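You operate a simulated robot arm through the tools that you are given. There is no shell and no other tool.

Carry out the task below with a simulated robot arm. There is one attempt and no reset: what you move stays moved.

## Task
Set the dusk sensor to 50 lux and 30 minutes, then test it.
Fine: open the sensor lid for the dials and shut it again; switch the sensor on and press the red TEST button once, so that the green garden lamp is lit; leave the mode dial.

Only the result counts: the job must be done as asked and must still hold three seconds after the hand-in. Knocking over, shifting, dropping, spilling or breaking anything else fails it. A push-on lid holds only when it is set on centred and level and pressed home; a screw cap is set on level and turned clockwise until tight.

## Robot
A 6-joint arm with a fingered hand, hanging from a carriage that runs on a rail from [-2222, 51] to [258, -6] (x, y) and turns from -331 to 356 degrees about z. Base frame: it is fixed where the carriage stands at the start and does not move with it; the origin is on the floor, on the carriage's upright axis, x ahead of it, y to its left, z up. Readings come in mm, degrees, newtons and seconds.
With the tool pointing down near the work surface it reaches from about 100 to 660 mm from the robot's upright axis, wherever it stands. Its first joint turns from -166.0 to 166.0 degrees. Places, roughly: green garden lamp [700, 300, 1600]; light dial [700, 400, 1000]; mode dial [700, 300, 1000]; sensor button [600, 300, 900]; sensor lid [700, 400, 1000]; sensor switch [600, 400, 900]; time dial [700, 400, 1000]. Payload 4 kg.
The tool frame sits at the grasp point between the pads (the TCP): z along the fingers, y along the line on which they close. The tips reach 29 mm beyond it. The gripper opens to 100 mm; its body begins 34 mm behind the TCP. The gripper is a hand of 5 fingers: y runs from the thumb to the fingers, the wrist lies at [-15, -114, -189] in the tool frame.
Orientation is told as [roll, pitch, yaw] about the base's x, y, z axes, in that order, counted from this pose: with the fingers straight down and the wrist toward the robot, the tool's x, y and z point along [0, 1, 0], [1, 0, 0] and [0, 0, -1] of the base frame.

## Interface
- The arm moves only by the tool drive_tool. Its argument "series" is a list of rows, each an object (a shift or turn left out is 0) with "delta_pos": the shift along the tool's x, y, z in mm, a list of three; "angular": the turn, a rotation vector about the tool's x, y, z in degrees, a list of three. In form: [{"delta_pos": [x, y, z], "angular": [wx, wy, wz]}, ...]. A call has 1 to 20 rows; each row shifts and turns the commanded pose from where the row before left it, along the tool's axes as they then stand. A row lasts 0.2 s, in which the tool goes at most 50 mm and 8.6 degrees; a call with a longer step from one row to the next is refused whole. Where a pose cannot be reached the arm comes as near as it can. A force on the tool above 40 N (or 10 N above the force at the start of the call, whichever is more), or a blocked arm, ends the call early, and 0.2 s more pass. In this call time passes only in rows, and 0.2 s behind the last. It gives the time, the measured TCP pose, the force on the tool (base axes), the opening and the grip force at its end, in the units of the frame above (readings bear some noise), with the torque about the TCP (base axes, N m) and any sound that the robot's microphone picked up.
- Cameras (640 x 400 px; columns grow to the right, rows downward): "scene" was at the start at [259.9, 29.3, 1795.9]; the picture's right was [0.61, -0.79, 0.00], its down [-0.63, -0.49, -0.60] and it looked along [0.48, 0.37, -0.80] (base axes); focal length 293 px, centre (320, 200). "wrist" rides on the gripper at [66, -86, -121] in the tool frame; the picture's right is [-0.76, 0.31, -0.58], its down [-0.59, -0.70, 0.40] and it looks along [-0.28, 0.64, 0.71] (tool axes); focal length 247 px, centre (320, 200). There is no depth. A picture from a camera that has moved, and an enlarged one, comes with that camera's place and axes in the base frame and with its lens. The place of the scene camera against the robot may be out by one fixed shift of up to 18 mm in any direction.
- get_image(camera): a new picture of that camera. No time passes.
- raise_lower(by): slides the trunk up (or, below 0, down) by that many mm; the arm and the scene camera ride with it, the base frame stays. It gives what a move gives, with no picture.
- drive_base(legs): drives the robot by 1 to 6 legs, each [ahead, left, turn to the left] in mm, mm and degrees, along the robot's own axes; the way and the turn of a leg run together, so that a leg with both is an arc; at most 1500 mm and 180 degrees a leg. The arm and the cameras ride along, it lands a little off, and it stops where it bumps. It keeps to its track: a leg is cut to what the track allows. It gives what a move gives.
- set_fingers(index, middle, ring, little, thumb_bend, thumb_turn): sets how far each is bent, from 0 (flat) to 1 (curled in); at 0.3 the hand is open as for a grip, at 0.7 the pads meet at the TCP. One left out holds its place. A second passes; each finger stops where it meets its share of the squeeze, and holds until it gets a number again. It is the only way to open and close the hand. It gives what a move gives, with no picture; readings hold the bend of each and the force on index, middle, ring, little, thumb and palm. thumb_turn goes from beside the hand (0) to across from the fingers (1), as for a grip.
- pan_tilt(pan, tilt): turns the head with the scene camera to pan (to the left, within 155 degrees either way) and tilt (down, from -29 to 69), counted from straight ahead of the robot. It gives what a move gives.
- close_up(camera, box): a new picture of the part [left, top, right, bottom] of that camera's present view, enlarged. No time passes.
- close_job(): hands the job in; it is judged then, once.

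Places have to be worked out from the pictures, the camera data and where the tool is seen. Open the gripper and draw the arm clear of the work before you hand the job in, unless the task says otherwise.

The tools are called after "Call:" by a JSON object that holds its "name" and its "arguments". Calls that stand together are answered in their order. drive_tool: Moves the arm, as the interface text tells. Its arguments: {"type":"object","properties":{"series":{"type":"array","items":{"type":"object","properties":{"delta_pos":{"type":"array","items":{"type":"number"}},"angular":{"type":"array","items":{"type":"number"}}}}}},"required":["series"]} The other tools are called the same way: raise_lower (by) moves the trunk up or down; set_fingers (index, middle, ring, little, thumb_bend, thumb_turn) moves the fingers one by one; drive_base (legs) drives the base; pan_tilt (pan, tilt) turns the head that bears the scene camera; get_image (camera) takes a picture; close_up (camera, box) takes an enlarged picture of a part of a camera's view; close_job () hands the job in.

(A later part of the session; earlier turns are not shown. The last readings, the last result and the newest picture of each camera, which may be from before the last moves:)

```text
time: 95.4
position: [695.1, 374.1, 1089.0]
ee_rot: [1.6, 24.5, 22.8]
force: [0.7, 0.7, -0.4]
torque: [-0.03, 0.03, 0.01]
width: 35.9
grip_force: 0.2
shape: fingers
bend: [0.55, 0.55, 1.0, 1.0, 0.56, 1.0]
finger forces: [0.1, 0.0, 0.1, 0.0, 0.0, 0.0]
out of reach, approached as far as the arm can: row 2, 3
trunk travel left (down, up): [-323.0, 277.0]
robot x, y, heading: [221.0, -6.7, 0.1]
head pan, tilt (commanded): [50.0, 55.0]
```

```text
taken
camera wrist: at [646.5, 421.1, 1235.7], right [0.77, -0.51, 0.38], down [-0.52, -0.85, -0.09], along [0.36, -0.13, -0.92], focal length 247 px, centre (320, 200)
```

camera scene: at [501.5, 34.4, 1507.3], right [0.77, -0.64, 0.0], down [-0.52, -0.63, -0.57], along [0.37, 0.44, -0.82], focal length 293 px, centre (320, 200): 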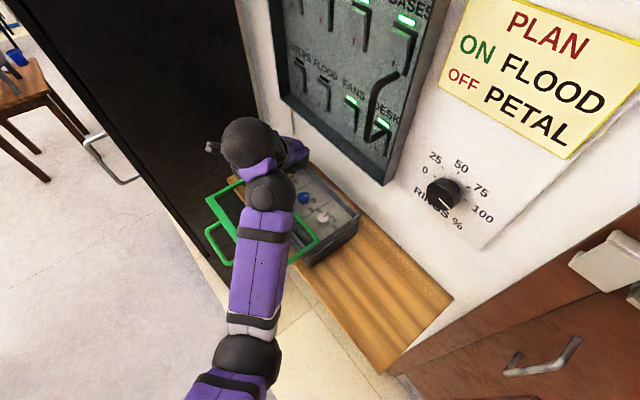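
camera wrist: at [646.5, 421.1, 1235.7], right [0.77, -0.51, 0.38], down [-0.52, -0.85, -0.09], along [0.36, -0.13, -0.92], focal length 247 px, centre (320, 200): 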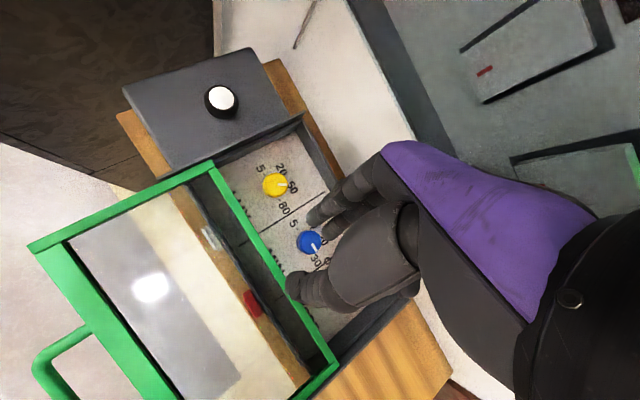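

Call:
{"name": "close_up", "arguments": {"camera": "wrist", "box": [240, 150, 360, 280]}}

```text
3.08 times, centred on (300, 215) of wrist
camera zoom: at [646.5, 421.1, 1235.7], right [0.77, -0.51, 0.38], down [-0.52, -0.85, -0.09], along [0.36, -0.13, -0.92], focal length 760 px, centre (382, 154)
```

zoom: 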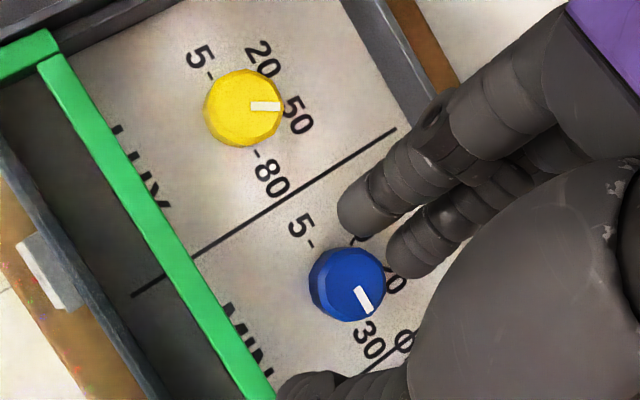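

Nearly overhead now: marks turn out to be at ±30° and ±90°. I take tight close-ups of each dial to read the pointers exactly.

Call:
{"name": "close_up", "arguments": {"camera": "wrist", "box": [250, 160, 302, 210]}}

Call:
{"name": "close_up", "arguments": {"camera": "wrist", "box": [284, 216, 336, 266]}}

```text
8.00 times, centred on (276, 185) of wrist
camera zoom: at [646.5, 421.1, 1235.7], right [0.77, -0.51, 0.38], down [-0.52, -0.85, -0.09], along [0.36, -0.13, -0.92], focal length 1976 px, centre (672, 320)
```

zoom: 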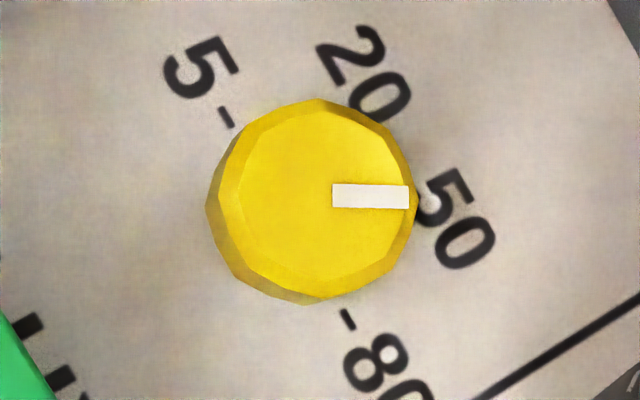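

```text
8.00 times, centred on (310, 241) of wrist
camera zoom: at [646.5, 421.1, 1235.7], right [0.77, -0.51, 0.38], down [-0.52, -0.85, -0.09], along [0.36, -0.13, -0.92], focal length 1976 px, centre (400, -128)
```

zoom: 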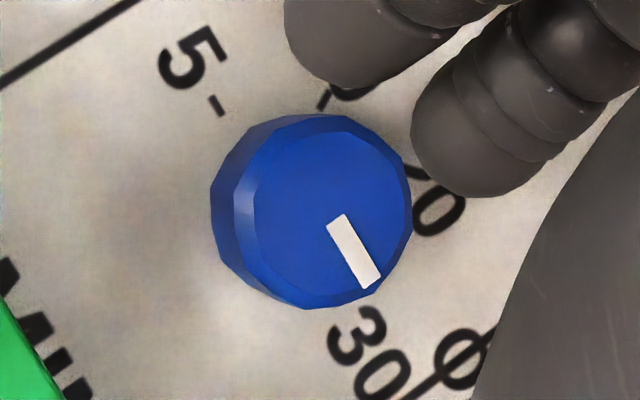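

Exact reading: yellow ≈30.4° (50 lux mark at 30°), blue ≈92° (30 min mark at 90°) – both set. Now I bring the hand back upright and retreat to the handle to shut the lid.

Call:
{"name": "drive_tool", "arguments": {"series": [{"delta_pos": [0, 0, -15], "angular": [-8, 0, 0]}, {"delta_pos": [0, 0, -15], "angular": [-8, 0, 0]}, {"angular": [-8, 0, 0]}]}}

Call:
{"name": "drive_base", "arguments": {"legs": [[-140, 0, 0]]}}

```text
time: 96.2
position: [704.8, 377.6, 1118.0]
ee_rot: [1.4, 0.5, 22.2]
force: [-0.1, -0.6, -0.2]
torque: [0.03, -0.01, 0.0]
width: 36.0
grip_force: 0.0
shape: fingers
bend: [0.55, 0.55, 1.0, 1.0, 0.56, 1.0]
finger forces: [0.1, 0.0, 0.0, 0.0, 0.0, 0.0]
trunk travel left (down, up): [-323.0, 277.0]
robot x, y, heading: [223.6, -2.7, 0.4]
head pan, tilt (commanded): [50.0, 55.0]
```

```text
time: 97.5
position: [563.7, 381.1, 1116.9]
ee_rot: [1.3, 0.5, 22.3]
force: [0.0, 0.4, 0.1]
torque: [0.01, -0.01, 0.03]
width: 36.0
grip_force: 0.0
shape: fingers
bend: [0.55, 0.55, 1.0, 1.0, 0.56, 1.0]
finger forces: [0.0, 0.1, 0.0, 0.0, 0.0, 0.1]
trunk travel left (down, up): [-323.0, 277.0]
robot x, y, heading: [84.0, 0.4, 0.6]
head pan, tilt (commanded): [50.0, 55.0]
```

I adjust trunk and arm to the earlier good hooking geometry, then turn yaw back to 0 and open the fingers to the hook shape.

Call:
{"name": "raise_lower", "arguments": {"by": 60}}

Call:
{"name": "drive_tool", "arguments": {"series": [{"delta_pos": [-5, -10, 25]}, {"delta_pos": [-5, -10, 25]}, {"delta_pos": [0, -5, 22], "angular": [0, 0, 6]}, {"angular": [0, 0, 8]}, {"angular": [0, 0, 8]}]}}

Call:
{"name": "set_fingers", "arguments": {"index": 0.4, "middle": 0.4, "thumb_bend": 0.3}}

Call:
{"name": "get_image", "arguments": {"camera": "wrist"}}

```text
time: 98.5
position: [563.2, 382.1, 1177.3]
ee_rot: [1.4, 0.4, 22.3]
force: [0.6, 0.3, 0.9]
torque: [0.01, -0.01, 0.05]
width: 36.1
grip_force: 0.0
shape: fingers
bend: [0.55, 0.55, 1.0, 1.0, 0.56, 1.0]
finger forces: [0.1, 0.0, 0.0, 0.1, 0.0, 0.0]
trunk travel left (down, up): [-383.0, 217.0]
robot x, y, heading: [86.7, -1.8, 0.6]
head pan, tilt (commanded): [50.0, 55.0]
```

```text
time: 99.7
position: [544.8, 364.6, 1106.5]
ee_rot: [1.2, 0.9, 0.3]
force: [0.4, 0.0, -0.1]
torque: [0.04, 0.03, -0.02]
width: 36.0
grip_force: 0.0
shape: fingers
bend: [0.55, 0.55, 1.0, 1.0, 0.56, 1.0]
finger forces: [0.0, 0.0, 0.1, 0.0, 0.0, 0.1]
trunk travel left (down, up): [-383.0, 217.0]
robot x, y, heading: [85.0, -4.5, 0.6]
head pan, tilt (commanded): [50.0, 55.0]
```

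```text
time: 100.7
position: [544.0, 364.8, 1106.7]
ee_rot: [1.1, 1.0, 0.3]
force: [1.0, -0.4, 0.1]
torque: [-0.05, -0.03, -0.01]
width: 86.7
grip_force: 0.1
shape: fingers
bend: [0.4, 0.4, 1.0, 1.0, 0.3, 0.98]
finger forces: [0.1, 0.1, 0.1, 0.0, 0.0, 0.0]
trunk travel left (down, up): [-383.0, 217.0]
robot x, y, heading: [84.1, -1.9, 0.4]
head pan, tilt (commanded): [50.0, 55.0]
```

```text
taken
camera wrist: at [460.2, 427.0, 1229.2], right [0.32, -0.77, 0.56], down [-0.71, -0.58, -0.4], along [0.63, -0.27, -0.73], focal length 247 px, centre (320, 200)
```

wrist: 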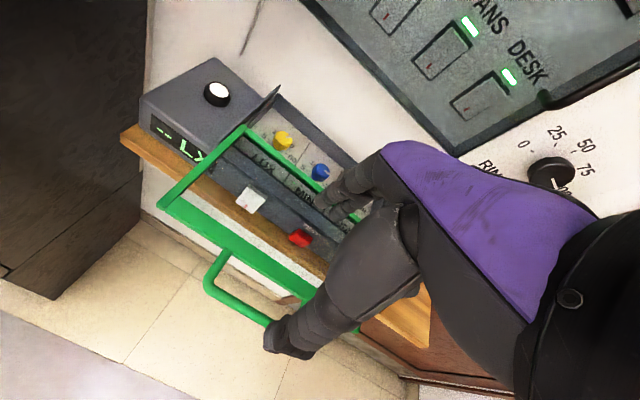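

Bar now at x≈508, lid front x≈541. I back the base by 58 mm to put the fingers above the gap, then check.

Call:
{"name": "drive_base", "arguments": {"legs": [[-58, 0, 0]]}}

Call:
{"name": "raise_lower", "arguments": {"by": -55}}

Call:
{"name": "get_image", "arguments": {"camera": "wrist"}}

```text
time: 101.7
position: [484.5, 364.8, 1106.0]
ee_rot: [1.1, 1.0, 0.3]
force: [0.3, 0.9, -0.3]
torque: [0.02, -0.01, 0.02]
width: 86.5
grip_force: 0.1
shape: fingers
bend: [0.4, 0.4, 1.0, 1.0, 0.3, 0.98]
finger forces: [0.0, 0.0, 0.1, 0.0, 0.0, 0.0]
trunk travel left (down, up): [-383.0, 217.0]
robot x, y, heading: [24.9, -2.9, 0.5]
head pan, tilt (commanded): [50.0, 55.0]
```

```text
time: 102.6
position: [486.5, 366.0, 1051.1]
ee_rot: [1.1, 1.1, 0.4]
force: [0.3, -0.9, 1.0]
torque: [-0.02, -0.02, 0.03]
width: 86.9
grip_force: 0.1
shape: fingers
bend: [0.4, 0.4, 1.0, 1.0, 0.3, 0.98]
finger forces: [0.1, 0.1, 0.0, 0.1, 0.0, 0.0]
trunk travel left (down, up): [-328.0, 272.0]
robot x, y, heading: [25.7, -0.2, 0.2]
head pan, tilt (commanded): [50.0, 55.0]
```

```text
taken
camera wrist: at [401.9, 428.6, 1174.3], right [0.32, -0.77, 0.56], down [-0.71, -0.59, -0.4], along [0.63, -0.27, -0.73], focal length 247 px, centre (320, 200)
```

wrist: 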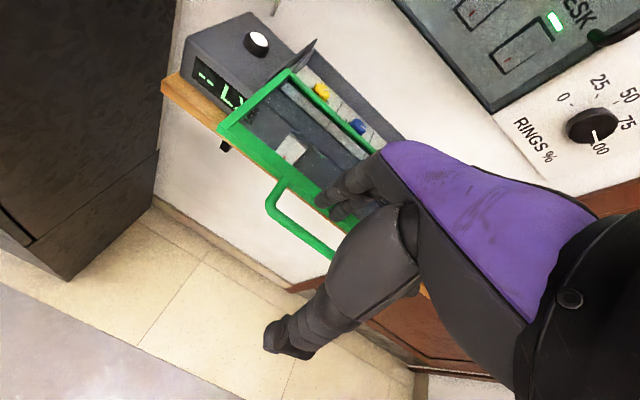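

Gap is x≈513–540, finger centre ≈530; I shift 3 mm back and descend 38 mm into the gap.

Call:
{"name": "drive_tool", "arguments": {"series": [{"delta_pos": [-4, -3, 12]}, {"delta_pos": [0, 0, 13]}, {"delta_pos": [0, 0, 13]}]}}

Call:
{"name": "close_up", "arguments": {"camera": "wrist", "box": [200, 120, 400, 270]}}

```text
time: 103.4
position: [482.7, 362.2, 1014.1]
ee_rot: [1.2, 0.9, 0.3]
force: [-0.6, 0.2, 0.1]
torque: [0.0, -0.01, 0.02]
width: 86.6
grip_force: 0.5
shape: fingers
bend: [0.4, 0.41, 1.0, 1.0, 0.3, 0.98]
finger forces: [0.0, 1.1, 0.0, 0.1, 0.0, 0.0]
trunk travel left (down, up): [-328.0, 272.0]
robot x, y, heading: [26.3, -2.3, 0.7]
head pan, tilt (commanded): [50.0, 55.0]
```

```text
2.67 times, centred on (300, 195) of wrist
camera zoom: at [398.6, 424.6, 1136.7], right [0.32, -0.77, 0.56], down [-0.71, -0.58, -0.4], along [0.63, -0.27, -0.73], focal length 659 px, centre (373, 213)
```

zoom: 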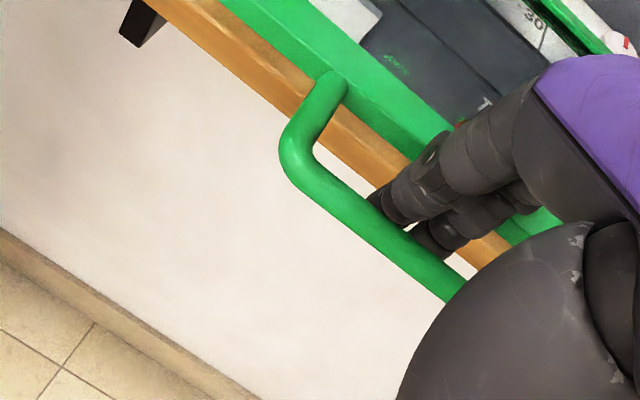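

Fingers are in the gap. I push the lid in by driving the base ahead 60 mm.

Call:
{"name": "drive_base", "arguments": {"legs": [[60, 0, 0]]}}

Call:
{"name": "close_up", "arguments": {"camera": "scene", "box": [240, 120, 440, 260]}}

```text
time: 104.4
position: [542.4, 359.5, 1012.7]
ee_rot: [1.1, 1.0, 0.3]
force: [1.2, -1.0, 0.1]
torque: [-0.01, -0.01, -0.02]
width: 87.2
grip_force: 0.4
shape: fingers
bend: [0.4, 0.4, 1.0, 1.0, 0.3, 0.98]
finger forces: [0.7, 0.0, 0.0, 0.0, 0.0, 0.0]
trunk travel left (down, up): [-328.0, 272.0]
robot x, y, heading: [85.7, -4.2, 0.4]
head pan, tilt (commanded): [50.0, 55.0]
```

```text
2.86 times, centred on (340, 190) of scene
camera zoom: at [332.8, 39.1, 1604.3], right [0.77, -0.64, 0.0], down [-0.52, -0.63, -0.57], along [0.37, 0.44, -0.82], focal length 838 px, centre (263, 229)
```

zoom: 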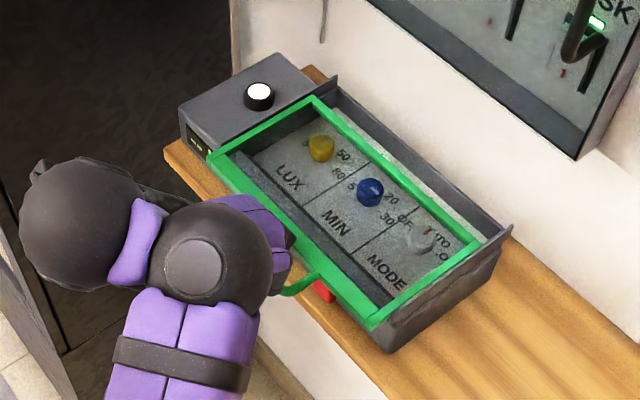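

The lid follows nicely. I continue 30 mm with the base, then finish with the arm under force watch.

Call:
{"name": "drive_base", "arguments": {"legs": [[30, 0, 0]]}}

Call:
{"name": "drive_tool", "arguments": {"series": [{"delta_pos": [0, 3, 0]}, {"delta_pos": [0, 3, 0]}, {"delta_pos": [0, 3, 0]}]}}

Call:
{"name": "close_up", "arguments": {"camera": "scene", "box": [240, 120, 440, 260]}}

Call:
{"name": "close_up", "arguments": {"camera": "wrist", "box": [120, 60, 440, 280]}}

```text
time: 105.2
position: [574.8, 358.8, 1013.5]
ee_rot: [1.0, 0.9, 0.2]
force: [1.9, -0.8, 1.6]
torque: [0.02, -0.03, -0.01]
width: 89.5
grip_force: 0.8
shape: fingers
bend: [0.38, 0.4, 1.0, 1.0, 0.3, 0.98]
finger forces: [3.2, 0.0, 0.0, 0.0, 0.0, 0.0]
trunk travel left (down, up): [-328.0, 272.0]
robot x, y, heading: [115.8, -0.2, 0.6]
head pan, tilt (commanded): [50.0, 55.0]
```

```text
time: 106.0
position: [580.3, 356.7, 1016.0]
ee_rot: [1.2, 1.0, 0.1]
force: [-0.5, 0.3, 0.6]
torque: [-0.06, 0.0, -0.04]
width: 86.7
grip_force: 0.1
shape: fingers
bend: [0.4, 0.4, 1.0, 1.0, 0.3, 0.98]
finger forces: [0.1, 0.0, 0.0, 0.1, 0.0, 0.1]
out of reach, approached as far as the arm can: row 3
trunk travel left (down, up): [-328.0, 272.0]
robot x, y, heading: [117.6, -2.8, 0.4]
head pan, tilt (commanded): [50.0, 55.0]
```

```text
2.86 times, centred on (340, 190) of scene
camera zoom: at [362.8, 38.3, 1604.2], right [0.77, -0.64, 0.0], down [-0.52, -0.63, -0.57], along [0.37, 0.44, -0.82], focal length 838 px, centre (263, 229)
```

zoom: 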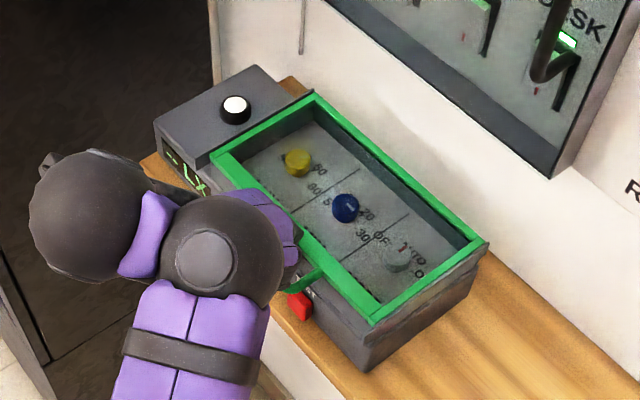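

```text
1.82 times, centred on (280, 170) of wrist
camera zoom: at [496.6, 420.3, 1140.2], right [0.32, -0.77, 0.56], down [-0.71, -0.58, -0.4], along [0.63, -0.27, -0.73], focal length 449 px, centre (393, 254)
```

zoom: 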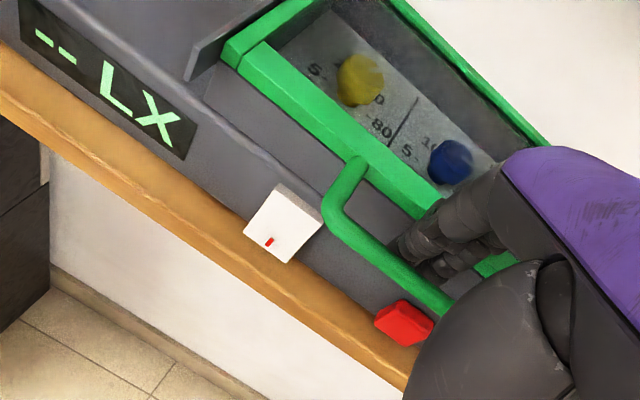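

The lid looks nearly home. To be sure, I lift the fingers out, step back, and push on the bar from the front.

Call:
{"name": "raise_lower", "arguments": {"by": 60}}

Call:
{"name": "drive_base", "arguments": {"legs": [[-45, 0, 0]]}}

Call:
{"name": "get_image", "arguments": {"camera": "wrist"}}

Call:
{"name": "close_up", "arguments": {"camera": "scene", "box": [240, 120, 440, 260]}}

```text
time: 107.0
position: [580.6, 358.6, 1077.1]
ee_rot: [1.1, 1.1, 0.2]
force: [-0.1, 0.1, -0.1]
torque: [-0.04, 0.02, -0.02]
width: 87.0
grip_force: 0.1
shape: fingers
bend: [0.4, 0.4, 1.0, 1.0, 0.3, 0.98]
finger forces: [0.1, 0.0, 0.0, 0.1, 0.1, 0.0]
trunk travel left (down, up): [-388.0, 212.0]
robot x, y, heading: [114.5, -3.4, 0.4]
head pan, tilt (commanded): [50.0, 55.0]
```

```text
time: 107.9
position: [533.7, 358.6, 1076.8]
ee_rot: [1.1, 1.2, 0.4]
force: [-0.4, -0.2, 0.3]
torque: [0.02, 0.0, 0.0]
width: 86.8
grip_force: 0.0
shape: fingers
bend: [0.4, 0.4, 1.0, 1.0, 0.3, 0.98]
finger forces: [0.0, 0.0, 0.0, 0.1, 0.0, 0.0]
trunk travel left (down, up): [-388.0, 212.0]
robot x, y, heading: [70.3, -6.0, 0.5]
head pan, tilt (commanded): [50.0, 55.0]
```

```text
taken
camera wrist: at [451.1, 421.7, 1200.2], right [0.32, -0.77, 0.56], down [-0.71, -0.58, -0.4], along [0.63, -0.27, -0.73], focal length 247 px, centre (320, 200)
```

wrist: 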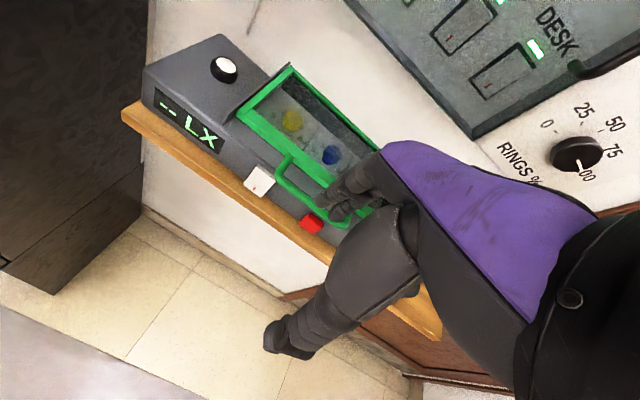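

```text
2.86 times, centred on (340, 190) of scene
camera zoom: at [317.7, 39.6, 1664.2], right [0.77, -0.64, 0.0], down [-0.52, -0.63, -0.57], along [0.37, 0.44, -0.82], focal length 838 px, centre (263, 229)
```

zoom: 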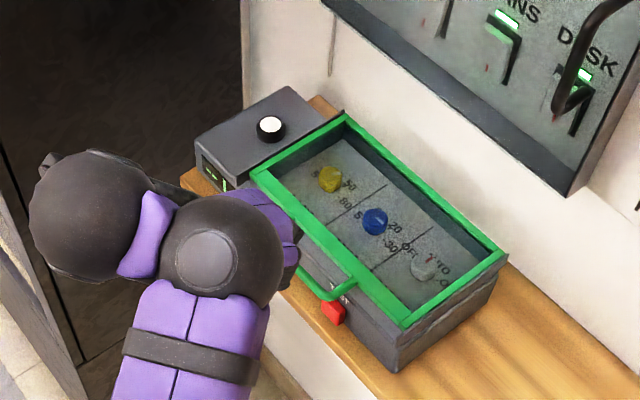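

I lower in front of the bar and push forward until the lid meets its stop.

Call:
{"name": "raise_lower", "arguments": {"by": -62}}

Call:
{"name": "drive_tool", "arguments": {"series": [{"delta_pos": [0, 6, 0]}, {"delta_pos": [0, 5, 0]}, {"delta_pos": [0, 4, 0]}, {"delta_pos": [0, 4, 0]}]}}

Call:
{"name": "close_up", "arguments": {"camera": "wrist", "box": [120, 60, 440, 280]}}

```text
time: 109.0
position: [533.4, 358.8, 1015.0]
ee_rot: [1.0, 1.1, 0.2]
force: [0.5, 1.0, 0.2]
torque: [-0.02, -0.01, 0.0]
width: 87.0
grip_force: 0.0
shape: fingers
bend: [0.4, 0.4, 1.0, 1.0, 0.3, 0.98]
finger forces: [0.1, 0.1, 0.0, 0.0, 0.0, 0.0]
trunk travel left (down, up): [-326.0, 274.0]
robot x, y, heading: [70.3, 3.8, 0.5]
head pan, tilt (commanded): [50.0, 55.0]
```

```text
time: 110.0
position: [546.8, 353.9, 1021.5]
ee_rot: [1.1, 1.3, 0.2]
force: [-0.1, 0.9, 0.6]
torque: [-0.02, -0.01, -0.02]
width: 86.8
grip_force: 0.0
shape: fingers
bend: [0.4, 0.4, 1.0, 1.0, 0.3, 0.98]
finger forces: [0.1, 0.5, 0.0, 0.0, 0.1, 0.0]
out of reach, approached as far as the arm can: row 2, 4
trunk travel left (down, up): [-326.0, 274.0]
robot x, y, heading: [69.2, -2.4, 0.6]
head pan, tilt (commanded): [50.0, 55.0]
```

```text
1.82 times, centred on (280, 170) of wrist
camera zoom: at [464.2, 417.6, 1145.3], right [0.32, -0.77, 0.56], down [-0.71, -0.58, -0.39], along [0.63, -0.27, -0.73], focal length 449 px, centre (393, 254)
```

zoom: 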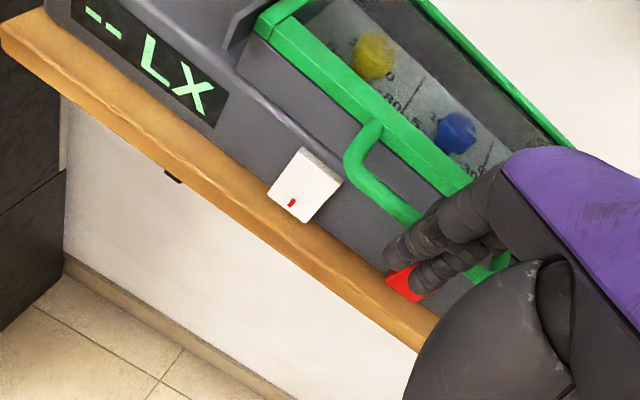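

Fingers are in front of the bar; I press forward with the base in small increments and read the finger forces.

Call:
{"name": "drive_base", "arguments": {"legs": [[10, 0, 0]]}}

```text
time: 110.7
position: [556.3, 354.5, 1021.1]
ee_rot: [1.1, 1.3, 0.3]
force: [-10.4, 0.0, 6.2]
torque: [-0.01, -0.18, -0.07]
width: 84.3
grip_force: 5.8
shape: fingers
bend: [0.41, 0.46, 1.0, 1.0, 0.3, 0.98]
finger forces: [1.6, 9.8, 0.0, 0.0, 0.0, 0.0]
trunk travel left (down, up): [-326.0, 274.0]
robot x, y, heading: [81.6, -2.5, 0.5]
head pan, tilt (commanded): [50.0, 55.0]
```

10 N against the stop – the lid is home. I back away and then look at the switch and at lit/unlit panel switches to learn which rocker position means ON.

Call:
{"name": "drive_base", "arguments": {"legs": [[-60, 0, 0]]}}

Call:
{"name": "close_up", "arguments": {"camera": "wrist", "box": [120, 20, 360, 200]}}

Call:
{"name": "get_image", "arguments": {"camera": "scene"}}

```text
time: 111.7
position: [497.3, 355.8, 1022.8]
ee_rot: [1.1, 1.4, 0.4]
force: [-0.1, 0.0, 0.2]
torque: [0.04, -0.01, -0.06]
width: 86.6
grip_force: 0.0
shape: fingers
bend: [0.4, 0.4, 1.0, 1.0, 0.3, 0.98]
finger forces: [0.0, 0.0, 0.0, 0.0, 0.1, 0.1]
trunk travel left (down, up): [-326.0, 274.0]
robot x, y, heading: [22.7, -1.3, 0.4]
head pan, tilt (commanded): [50.0, 55.0]
```

```text
2.22 times, centred on (240, 110) of wrist
camera zoom: at [414.3, 419.1, 1145.3], right [0.32, -0.77, 0.56], down [-0.71, -0.58, -0.39], along [0.63, -0.27, -0.73], focal length 549 px, centre (498, 400)
```

zoom: 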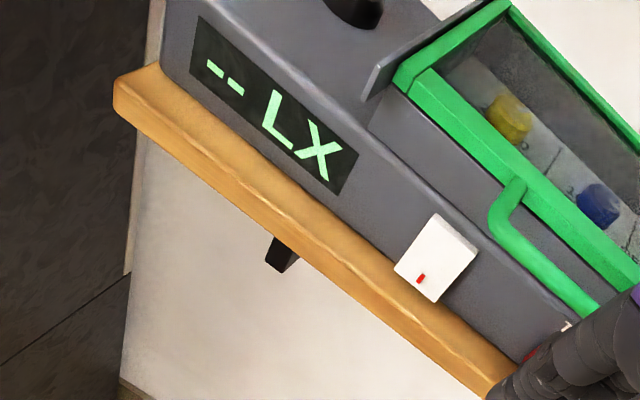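

```text
taken
camera scene: at [268.1, 40.8, 1602.2], right [0.77, -0.64, 0.0], down [-0.52, -0.63, -0.57], along [0.36, 0.44, -0.82], focal length 293 px, centre (320, 200)
```

scene: 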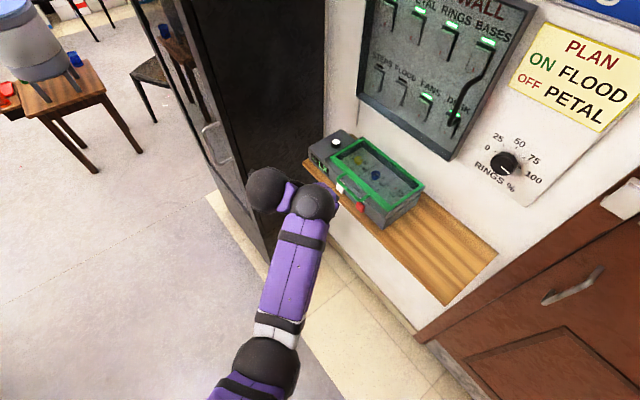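

Call:
{"name": "close_up", "arguments": {"camera": "scene", "box": [300, 120, 440, 240]}}

Call:
{"name": "close_up", "arguments": {"camera": "scene", "box": [355, 0, 535, 160]}}

Call:
{"name": "close_up", "arguments": {"camera": "wrist", "box": [265, 110, 315, 160]}}

```text
3.33 times, centred on (370, 180) of scene
camera zoom: at [268.1, 40.8, 1602.2], right [0.77, -0.64, 0.0], down [-0.52, -0.63, -0.57], along [0.36, 0.44, -0.82], focal length 977 px, centre (153, 267)
```

zoom: 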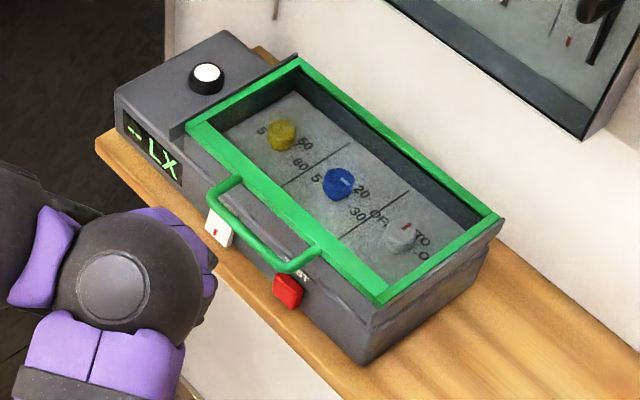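

```text
2.50 times, centred on (445, 80) of scene
camera zoom: at [268.1, 40.8, 1602.2], right [0.77, -0.64, 0.0], down [-0.52, -0.63, -0.57], along [0.36, 0.44, -0.82], focal length 733 px, centre (8, 500)
```

zoom: 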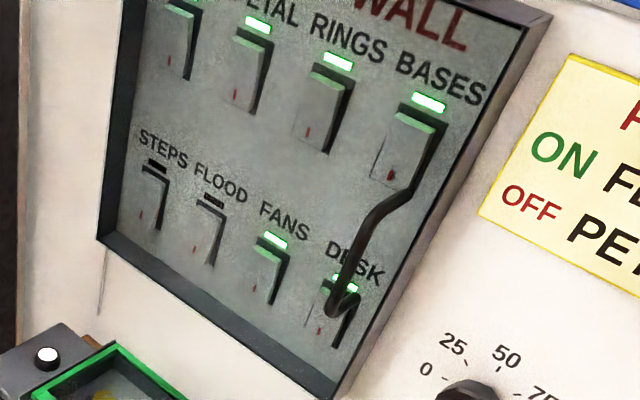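

```text
8.00 times, centred on (290, 135) of wrist
camera zoom: at [414.3, 419.1, 1145.3], right [0.32, -0.77, 0.56], down [-0.71, -0.58, -0.39], along [0.63, -0.27, -0.73], focal length 1976 px, centre (560, 720)
```

zoom: 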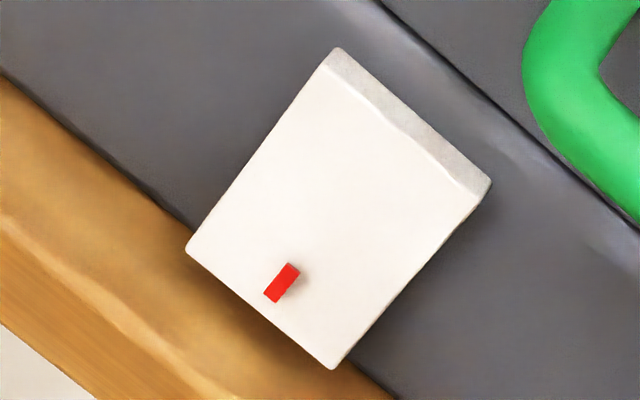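

The lid is flush as at the start. Now I compare an unlit panel switch (FLOOD) with a lit one (FANS) for the rocker tilt.

Call:
{"name": "close_up", "arguments": {"camera": "scene", "box": [392, 66, 482, 126]}}

Call:
{"name": "close_up", "arguments": {"camera": "scene", "box": [325, 165, 375, 200]}}

```text
6.67 times, centred on (437, 96) of scene
camera zoom: at [268.1, 40.8, 1602.2], right [0.77, -0.64, 0.0], down [-0.52, -0.63, -0.57], along [0.36, 0.44, -0.82], focal length 1955 px, centre (-460, 893)
```

zoom: 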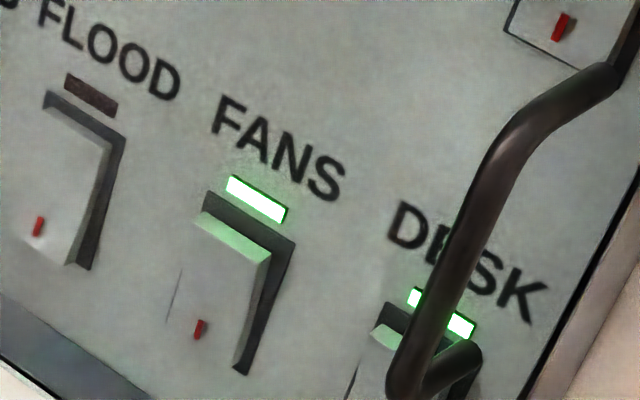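

```text
11.43 times, centred on (350, 182) of scene
camera zoom: at [268.1, 40.8, 1602.2], right [0.77, -0.64, 0.0], down [-0.52, -0.63, -0.57], along [0.36, 0.44, -0.82], focal length 3351 px, centre (-23, 400)
```

zoom: 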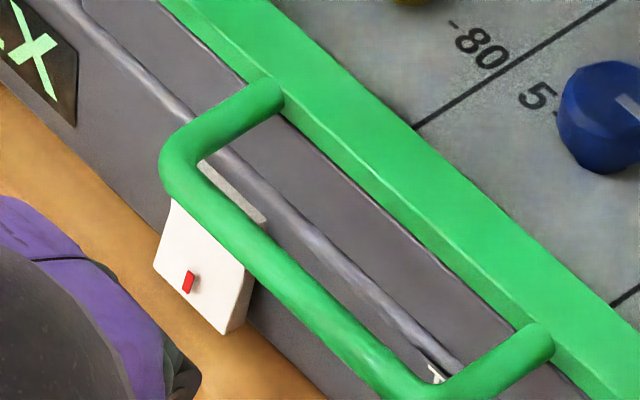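

Comparison shows lit (ON) rockers have the bottom pressed in and top out; the sensor's switch now has its top in (OFF), so I must press its lower half (≈ (630,409,937)). I go back to the forward-pointing pose with only the index stretched; first retreat.

Call:
{"name": "drive_base", "arguments": {"legs": [[-60, 0, 0]]}}

Call:
{"name": "drive_tool", "arguments": {"series": [{"delta_pos": [0, 0, -30], "angular": [0, 0, -7]}, {"delta_pos": [0, 0, -30], "angular": [0, 0, -7]}, {"delta_pos": [0, 0, -30], "angular": [0, 0, -7]}, {"delta_pos": [0, 0, -30], "angular": [0, 0, -7]}]}}

Call:
{"name": "raise_lower", "arguments": {"by": -150}}

```text
time: 112.6
position: [436.6, 357.1, 1021.3]
ee_rot: [1.0, 1.3, 0.2]
force: [-0.3, -0.4, -0.7]
torque: [-0.01, -0.01, 0.01]
width: 86.5
grip_force: 0.0
shape: fingers
bend: [0.4, 0.4, 1.0, 1.0, 0.3, 0.98]
finger forces: [0.0, 0.0, 0.0, 0.0, 0.0, 0.0]
trunk travel left (down, up): [-326.0, 274.0]
robot x, y, heading: [-38.2, -0.3, 0.6]
head pan, tilt (commanded): [50.0, 55.0]
```

```text
time: 113.6
position: [440.5, 356.0, 1142.2]
ee_rot: [1.5, 0.4, 28.3]
force: [-0.3, -0.3, 0.3]
torque: [0.01, 0.04, -0.03]
width: 86.5
grip_force: 0.1
shape: fingers
bend: [0.4, 0.4, 1.0, 1.0, 0.3, 0.98]
finger forces: [0.0, 0.0, 0.0, 0.0, 0.1, 0.0]
trunk travel left (down, up): [-326.0, 274.0]
robot x, y, heading: [-37.9, 0.4, 0.3]
head pan, tilt (commanded): [50.0, 55.0]
```

```text
time: 115.4
position: [440.8, 356.8, 991.5]
ee_rot: [1.6, 0.5, 28.2]
force: [-0.6, 0.2, -0.6]
torque: [0.0, -0.02, 0.01]
width: 86.8
grip_force: 0.1
shape: fingers
bend: [0.4, 0.4, 1.0, 1.0, 0.3, 0.98]
finger forces: [0.1, 0.0, 0.0, 0.0, 0.0, 0.0]
trunk travel left (down, up): [-176.0, 424.0]
robot x, y, heading: [-34.7, 0.7, 0.4]
head pan, tilt (commanded): [50.0, 55.0]
```

Good. Now I pitch the hand up toward -41° while stretching only the index (middle curled).

Call:
{"name": "set_fingers", "arguments": {"index": 0.1, "middle": 1.0, "thumb_bend": 0.3}}

Call:
{"name": "drive_tool", "arguments": {"series": [{"delta_pos": [0, 0, -15], "angular": [-8, 0, 0]}, {"delta_pos": [0, 0, -15], "angular": [-8, 0, 0]}, {"delta_pos": [0, 5, -10], "angular": [-8, 0, 0]}, {"delta_pos": [0, 5, -10], "angular": [-8, 0, 0]}, {"delta_pos": [0, 5, -10], "angular": [-8, 0, 0]}]}}

```text
time: 116.4
position: [439.5, 356.1, 992.9]
ee_rot: [1.6, 0.6, 28.2]
force: [0.5, 0.9, 0.0]
torque: [0.0, 0.01, 0.02]
width: 126.2
grip_force: 0.0
shape: fingers
bend: [0.1, 1.0, 1.0, 1.0, 0.3, 0.98]
finger forces: [0.0, 0.0, 0.0, 0.1, 0.0, 0.0]
trunk travel left (down, up): [-176.0, 424.0]
robot x, y, heading: [-37.6, -2.0, 0.4]
head pan, tilt (commanded): [50.0, 55.0]
```

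```text
time: 117.6
position: [409.4, 326.2, 1100.3]
ee_rot: [2.1, -39.1, 27.0]
force: [0.3, -0.8, -0.5]
torque: [-0.02, 0.03, -0.01]
width: 126.0
grip_force: 0.1
shape: fingers
bend: [0.1, 1.0, 1.0, 1.0, 0.3, 0.98]
finger forces: [0.0, 0.1, 0.1, 0.0, 0.1, 0.1]
out of reach, approached as far as the arm can: row 4, 5
trunk travel left (down, up): [-176.0, 424.0]
robot x, y, heading: [-35.7, 2.6, 0.4]
head pan, tilt (commanded): [50.0, 55.0]
```

Pitch -39° reached. I lower the trunk, then view the index finger against the switch.

Call:
{"name": "raise_lower", "arguments": {"by": -170}}

Call:
{"name": "drive_tool", "arguments": {"series": [{"delta_pos": [20, 15, 10]}, {"delta_pos": [15, 15, 10]}, {"delta_pos": [0, 15, 12]}]}}

Call:
{"name": "get_image", "arguments": {"camera": "wrist"}}

Call:
{"name": "get_image", "arguments": {"camera": "scene"}}

```text
time: 119.5
position: [409.4, 325.9, 931.9]
ee_rot: [1.9, -39.0, 27.0]
force: [-1.1, 0.5, -0.8]
torque: [-0.02, 0.01, 0.0]
width: 126.0
grip_force: 0.1
shape: fingers
bend: [0.1, 1.0, 1.0, 1.0, 0.3, 0.98]
finger forces: [0.1, 0.0, 0.0, 0.0, 0.0, 0.1]
trunk travel left (down, up): [-6.0, 594.0]
robot x, y, heading: [-40.9, -1.3, 0.2]
head pan, tilt (commanded): [50.0, 55.0]
```

```text
time: 120.3
position: [422.2, 360.7, 962.2]
ee_rot: [2.0, -38.8, 27.0]
force: [-0.5, -0.7, -1.0]
torque: [0.0, 0.03, 0.02]
width: 126.4
grip_force: 0.1
shape: fingers
bend: [0.1, 1.0, 1.0, 1.0, 0.3, 0.98]
finger forces: [0.1, 0.1, 0.1, 0.0, 0.1, 0.1]
out of reach, approached as far as the arm can: row 1, 2, 3
trunk travel left (down, up): [-6.0, 594.0]
robot x, y, heading: [-40.1, -0.0, 0.5]
head pan, tilt (commanded): [50.0, 55.0]
```

```text
taken
camera wrist: at [267.3, 350.0, 1004.9], right [0.26, -0.74, 0.62], down [0.01, -0.64, -0.77], along [0.97, 0.2, -0.16], focal length 247 px, centre (320, 200)
```

wrist: 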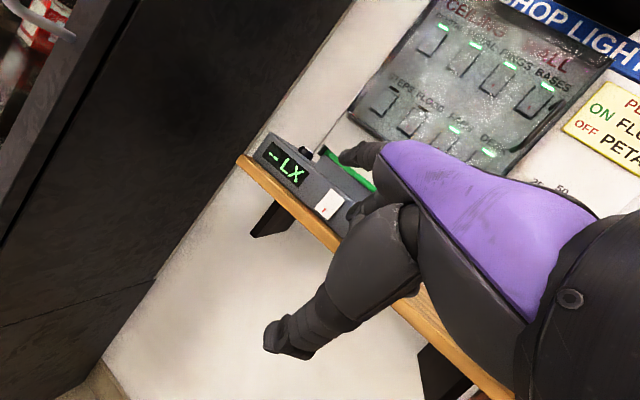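

```text
taken
camera scene: at [207.8, 42.0, 1282.3], right [0.77, -0.64, 0.0], down [-0.52, -0.63, -0.57], along [0.37, 0.44, -0.82], focal length 293 px, centre (320, 200)
```

scene: 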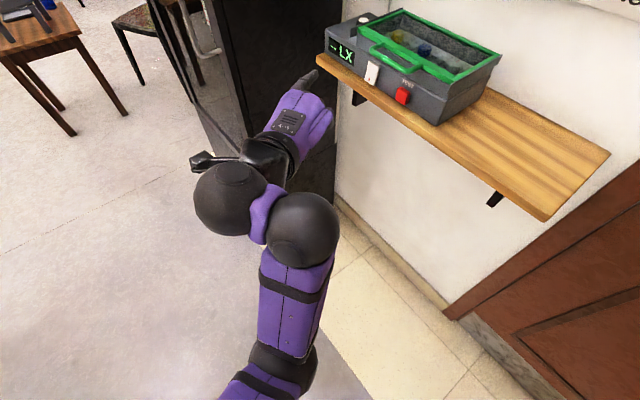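

The yaw should match the arm's azimuth (~36°) for reaching that far left. I yaw the hand by 9° more and then use the base to get closer.

Call:
{"name": "drive_tool", "arguments": {"series": [{"delta_pos": [-10, 0, 0], "angular": [0, 5.6, -7.0]}, {"delta_pos": [-5, -6, 8]}, {"delta_pos": [0, -6, 8]}]}}

```text
refused: row 1 steps farther than a row can; nothing moved
```

Call:
{"name": "drive_tool", "arguments": {"series": [{"delta_pos": [-10, 0, 0], "angular": [0, 2.8, -3.5]}, {"delta_pos": [-5, -6, 8], "angular": [0, 2.8, -3.5]}, {"delta_pos": [0, -6, 8]}]}}

```text
time: 121.1
position: [428.0, 349.0, 941.5]
ee_rot: [2.0, -39.2, 36.0]
force: [-0.9, -0.6, 0.1]
torque: [0.0, 0.01, 0.02]
width: 126.1
grip_force: 0.1
shape: fingers
bend: [0.1, 1.0, 1.0, 1.0, 0.3, 0.98]
finger forces: [0.0, 0.1, 0.0, 0.0, 0.0, 0.1]
trunk travel left (down, up): [-6.0, 594.0]
robot x, y, heading: [-39.2, 1.2, 0.3]
head pan, tilt (commanded): [50.0, 55.0]
```

Tracking is clean at yaw 36°. I lower the tool ~50 mm to the level of the switch's lower half.

Call:
{"name": "drive_tool", "arguments": {"series": [{"delta_pos": [0, -15.8, 19.4]}, {"delta_pos": [0, -15.8, 19.4]}]}}

Call:
{"name": "close_up", "arguments": {"camera": "scene", "box": [270, 0, 520, 150]}}

Call:
{"name": "get_image", "arguments": {"camera": "wrist"}}

```text
time: 121.7
position: [427.7, 350.0, 891.6]
ee_rot: [1.9, -39.2, 36.0]
force: [0.0, -0.8, -0.3]
torque: [0.0, 0.0, 0.0]
width: 126.3
grip_force: 0.1
shape: fingers
bend: [0.1, 1.0, 1.0, 1.0, 0.3, 0.98]
finger forces: [0.1, 0.0, 0.0, 0.0, 0.1, 0.0]
trunk travel left (down, up): [-6.0, 594.0]
robot x, y, heading: [-40.1, 0.3, 0.3]
head pan, tilt (commanded): [50.0, 55.0]
```

```text
2.56 times, centred on (395, 75) of scene
camera zoom: at [207.5, 41.8, 1282.3], right [0.77, -0.64, 0.0], down [-0.52, -0.63, -0.57], along [0.37, 0.44, -0.82], focal length 751 px, centre (128, 520)
```

zoom: 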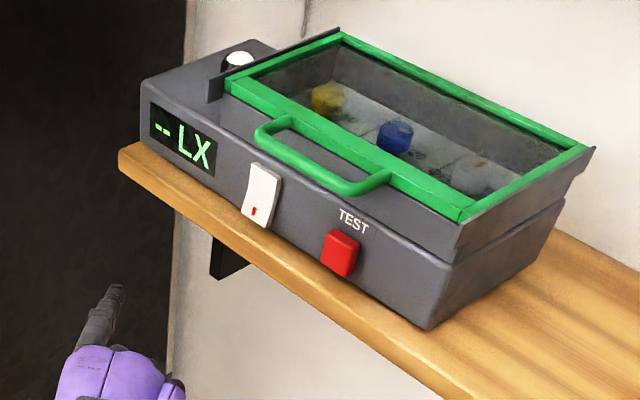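

```text
taken
camera wrist: at [276.2, 315.6, 931.5], right [0.37, -0.69, 0.62], down [0.11, -0.63, -0.77], along [0.92, 0.35, -0.15], focal length 247 px, centre (320, 200)
```

wrist: 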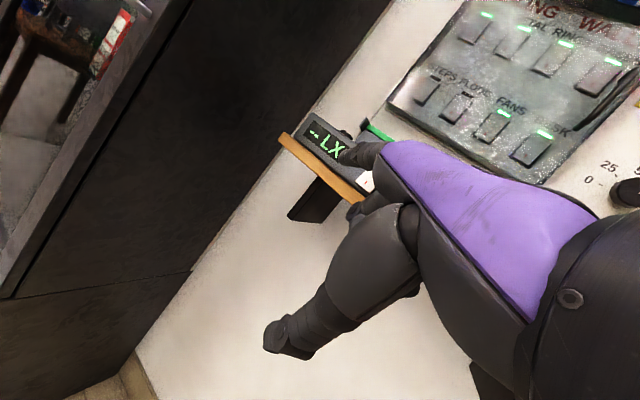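

The wrist-camera geometry predicts contact with the switch's lower half at TCP ≈ (575,357,890). I correct y by 7 mm and drive the base ahead 130 mm (tip ends ~15 mm short).

Call:
{"name": "drive_tool", "arguments": {"series": [{"delta_pos": [5.7, 3.2, 2.6]}]}}

Call:
{"name": "drive_base", "arguments": {"legs": [[125, 0, 0]]}}

Call:
{"name": "get_image", "arguments": {"camera": "wrist"}}

Call:
{"name": "close_up", "arguments": {"camera": "scene", "box": [250, 40, 420, 160]}}

```text
time: 122.1
position: [428.4, 358.7, 893.2]
ee_rot: [1.9, -39.2, 36.1]
force: [0.2, 0.2, -0.3]
torque: [0.0, -0.01, 0.0]
width: 126.4
grip_force: 0.1
shape: fingers
bend: [0.1, 1.0, 1.0, 1.0, 0.3, 0.98]
finger forces: [0.0, 0.0, 0.0, 0.0, 0.0, 0.0]
trunk travel left (down, up): [-6.0, 594.0]
robot x, y, heading: [-41.2, 0.8, 0.3]
head pan, tilt (commanded): [50.0, 55.0]
```

```text
time: 123.4
position: [554.3, 354.3, 893.7]
ee_rot: [1.8, -39.3, 36.0]
force: [0.7, 0.3, 0.3]
torque: [0.04, 0.02, 0.04]
width: 126.0
grip_force: 0.0
shape: fingers
bend: [0.1, 1.0, 1.0, 1.0, 0.3, 0.98]
finger forces: [0.0, 0.0, 0.0, 0.0, 0.1, 0.0]
trunk travel left (down, up): [-6.0, 594.0]
robot x, y, heading: [85.8, 0.3, 0.5]
head pan, tilt (commanded): [50.0, 55.0]
```

```text
taken
camera wrist: at [401.5, 320.0, 933.4], right [0.37, -0.69, 0.62], down [0.11, -0.63, -0.77], along [0.92, 0.35, -0.15], focal length 247 px, centre (320, 200)
```

wrist: 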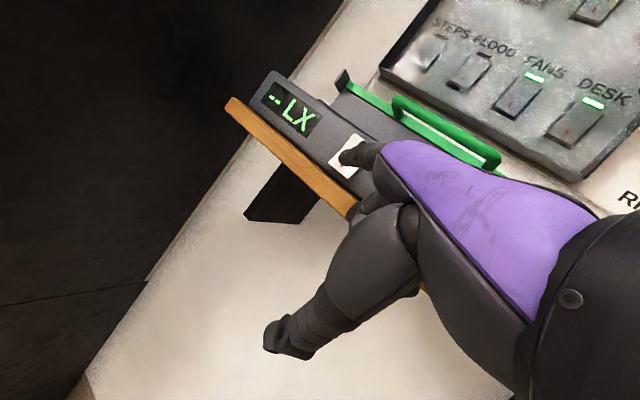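

```text
3.33 times, centred on (335, 100) of scene
camera zoom: at [332.9, 39.2, 1282.4], right [0.77, -0.64, 0.0], down [-0.52, -0.63, -0.57], along [0.37, 0.44, -0.82], focal length 977 px, centre (270, 533)
```

zoom: 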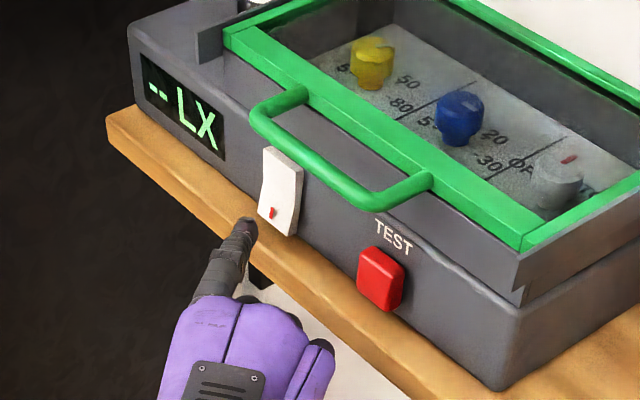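

The fingertip is right in front of the switch's lower half. I move forward in small steps until contact and press.

Call:
{"name": "drive_tool", "arguments": {"series": [{"delta_pos": [-3.5, 1.9, 5.4]}, {"delta_pos": [-3.5, 3.8, 3.1]}, {"delta_pos": [-2.4, 2.5, 2.0]}]}}

Call:
{"name": "close_up", "arguments": {"camera": "scene", "box": [250, 40, 420, 160]}}

```text
time: 124.2
position: [569.1, 357.7, 889.6]
ee_rot: [1.8, -39.3, 36.1]
force: [0.1, -0.6, 0.9]
torque: [0.02, -0.05, 0.01]
width: 126.3
grip_force: 0.1
shape: fingers
bend: [0.1, 1.0, 1.0, 1.0, 0.3, 0.98]
finger forces: [0.0, 0.1, 0.0, 0.0, 0.1, 0.0]
trunk travel left (down, up): [-6.0, 594.0]
robot x, y, heading: [86.4, -2.8, 0.5]
head pan, tilt (commanded): [50.0, 55.0]
```

```text
3.33 times, centred on (335, 100) of scene
camera zoom: at [332.3, 39.2, 1282.3], right [0.77, -0.64, 0.0], down [-0.52, -0.63, -0.57], along [0.37, 0.44, -0.82], focal length 977 px, centre (270, 533)
```

zoom: 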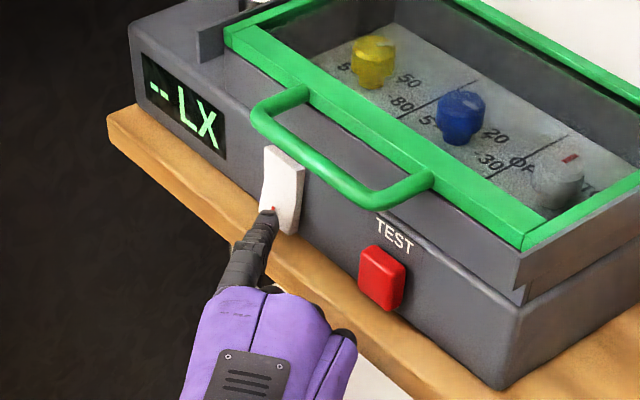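

Tip is right at the switch's red mark, no contact yet. I press on in 3 mm steps.

Call:
{"name": "drive_tool", "arguments": {"series": [{"delta_pos": [-1.76, 1.88, 1.53]}, {"delta_pos": [-1.76, 1.88, 1.53]}, {"delta_pos": [-1.76, 1.88, 1.53]}]}}

Call:
{"name": "close_up", "arguments": {"camera": "scene", "box": [250, 40, 420, 160]}}

```text
time: 125.0
position: [578.1, 355.9, 889.3]
ee_rot: [1.9, -39.2, 36.1]
force: [-4.7, -1.1, 0.5]
torque: [0.02, -0.24, 0.22]
width: 125.1
grip_force: 2.8
shape: fingers
bend: [0.1, 1.0, 1.0, 1.0, 0.3, 0.98]
finger forces: [5.1, 0.0, 0.1, 0.1, 0.0, 0.0]
trunk travel left (down, up): [-6.0, 594.0]
robot x, y, heading: [83.7, -6.5, 0.5]
head pan, tilt (commanded): [50.0, 55.0]
```

```text
3.33 times, centred on (335, 100) of scene
camera zoom: at [331.4, 39.1, 1282.0], right [0.77, -0.64, 0.0], down [-0.52, -0.63, -0.57], along [0.36, 0.44, -0.82], focal length 977 px, centre (270, 533)
```

zoom: 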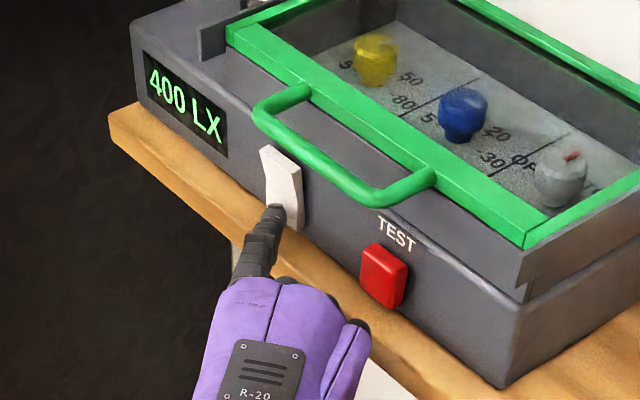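

Display now reads "400 LX" – the sensor is ON. I retreat 40 mm and shift right to the red TEST button.

Call:
{"name": "drive_base", "arguments": {"legs": [[-40, 0, 0]]}}

Call:
{"name": "drive_tool", "arguments": {"series": [{"delta_pos": [-22.1, -9.5, -13.8]}, {"delta_pos": [-22.1, -9.5, -13.8]}, {"delta_pos": [-22.1, -9.5, -13.8]}]}}

Call:
{"name": "close_up", "arguments": {"camera": "scene", "box": [270, 20, 460, 160]}}

Call:
{"name": "get_image", "arguments": {"camera": "wrist"}}

```text
time: 125.8
position: [537.7, 356.6, 888.8]
ee_rot: [2.0, -39.2, 36.0]
force: [-0.4, -0.3, 0.0]
torque: [0.01, 0.02, -0.02]
width: 126.0
grip_force: 0.2
shape: fingers
bend: [0.1, 1.0, 1.0, 1.0, 0.3, 0.98]
finger forces: [0.0, 0.1, 0.0, 0.0, 0.0, 0.1]
trunk travel left (down, up): [-6.0, 594.0]
robot x, y, heading: [50.9, -0.4, 0.3]
head pan, tilt (commanded): [50.0, 55.0]
```

```text
time: 126.6
position: [541.0, 272.3, 902.4]
ee_rot: [2.0, -39.3, 35.8]
force: [0.5, 0.6, -0.3]
torque: [0.04, 0.01, -0.02]
width: 126.2
grip_force: 0.0
shape: fingers
bend: [0.1, 1.0, 1.0, 1.0, 0.3, 0.98]
finger forces: [0.0, 0.0, 0.0, 0.0, 0.0, 0.0]
trunk travel left (down, up): [-6.0, 594.0]
robot x, y, heading: [45.6, 2.3, 0.7]
head pan, tilt (commanded): [50.0, 55.0]
```

```text
2.86 times, centred on (365, 90) of scene
camera zoom: at [292.2, 39.6, 1282.2], right [0.77, -0.64, 0.0], down [-0.52, -0.63, -0.57], along [0.37, 0.44, -0.82], focal length 838 px, centre (191, 514)
```

zoom: 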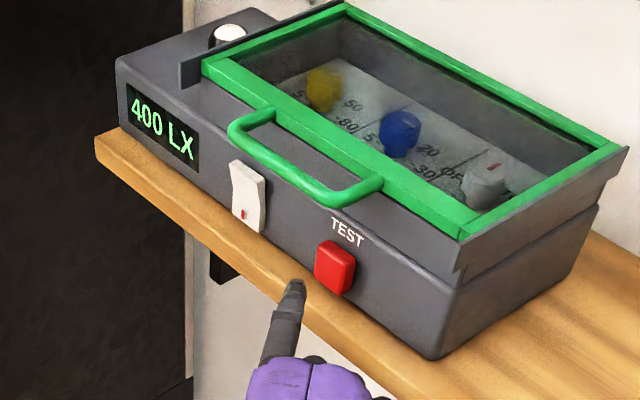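

```text
taken
camera wrist: at [389.1, 237.6, 942.7], right [0.37, -0.69, 0.62], down [0.11, -0.63, -0.77], along [0.92, 0.35, -0.15], focal length 247 px, centre (320, 200)
```

wrist: 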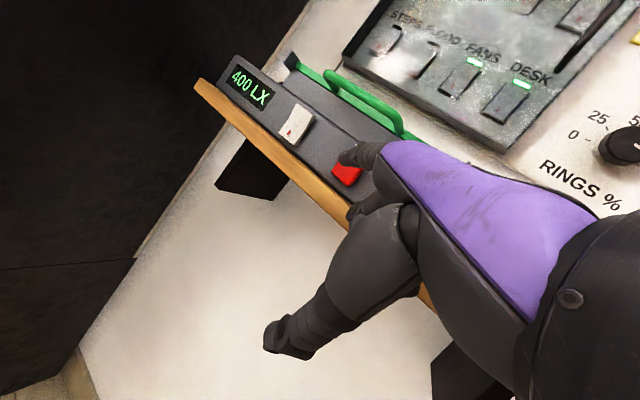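

Switch is in the ON position. The tip needs ~30 mm more to reach the red button; I approach 22 mm and check.

Call:
{"name": "drive_tool", "arguments": {"series": [{"delta_pos": [-3.2, 4.2, 3.6]}, {"delta_pos": [-3.2, 3.5, 2.8]}, {"delta_pos": [-3.2, 3.5, 2.8]}, {"delta_pos": [-3.2, 3.5, 2.8]}]}}

Call:
{"name": "close_up", "arguments": {"camera": "scene", "box": [270, 20, 460, 160]}}

```text
time: 127.6
position: [564.4, 274.4, 901.6]
ee_rot: [1.9, -39.3, 36.0]
force: [0.0, -0.6, 0.0]
torque: [0.02, 0.0, 0.03]
width: 126.1
grip_force: 0.1
shape: fingers
bend: [0.1, 1.0, 1.0, 1.0, 0.3, 0.98]
finger forces: [0.0, 0.0, 0.0, 0.1, 0.1, 0.0]
trunk travel left (down, up): [-6.0, 594.0]
robot x, y, heading: [46.9, -2.4, 0.5]
head pan, tilt (commanded): [50.0, 55.0]
```

```text
2.86 times, centred on (365, 90) of scene
camera zoom: at [292.1, 40.1, 1282.3], right [0.77, -0.64, 0.0], down [-0.52, -0.63, -0.57], along [0.37, 0.44, -0.82], focal length 838 px, centre (191, 514)
```

zoom: 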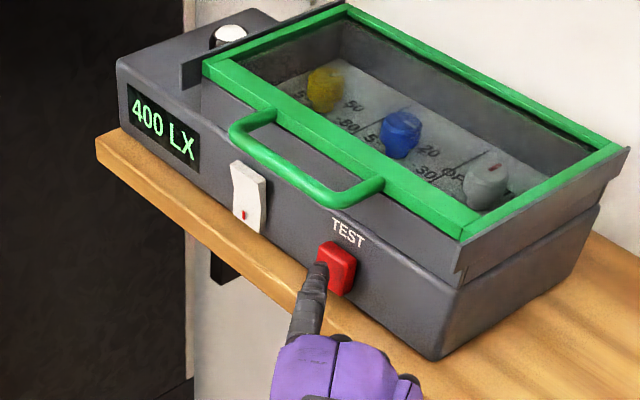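

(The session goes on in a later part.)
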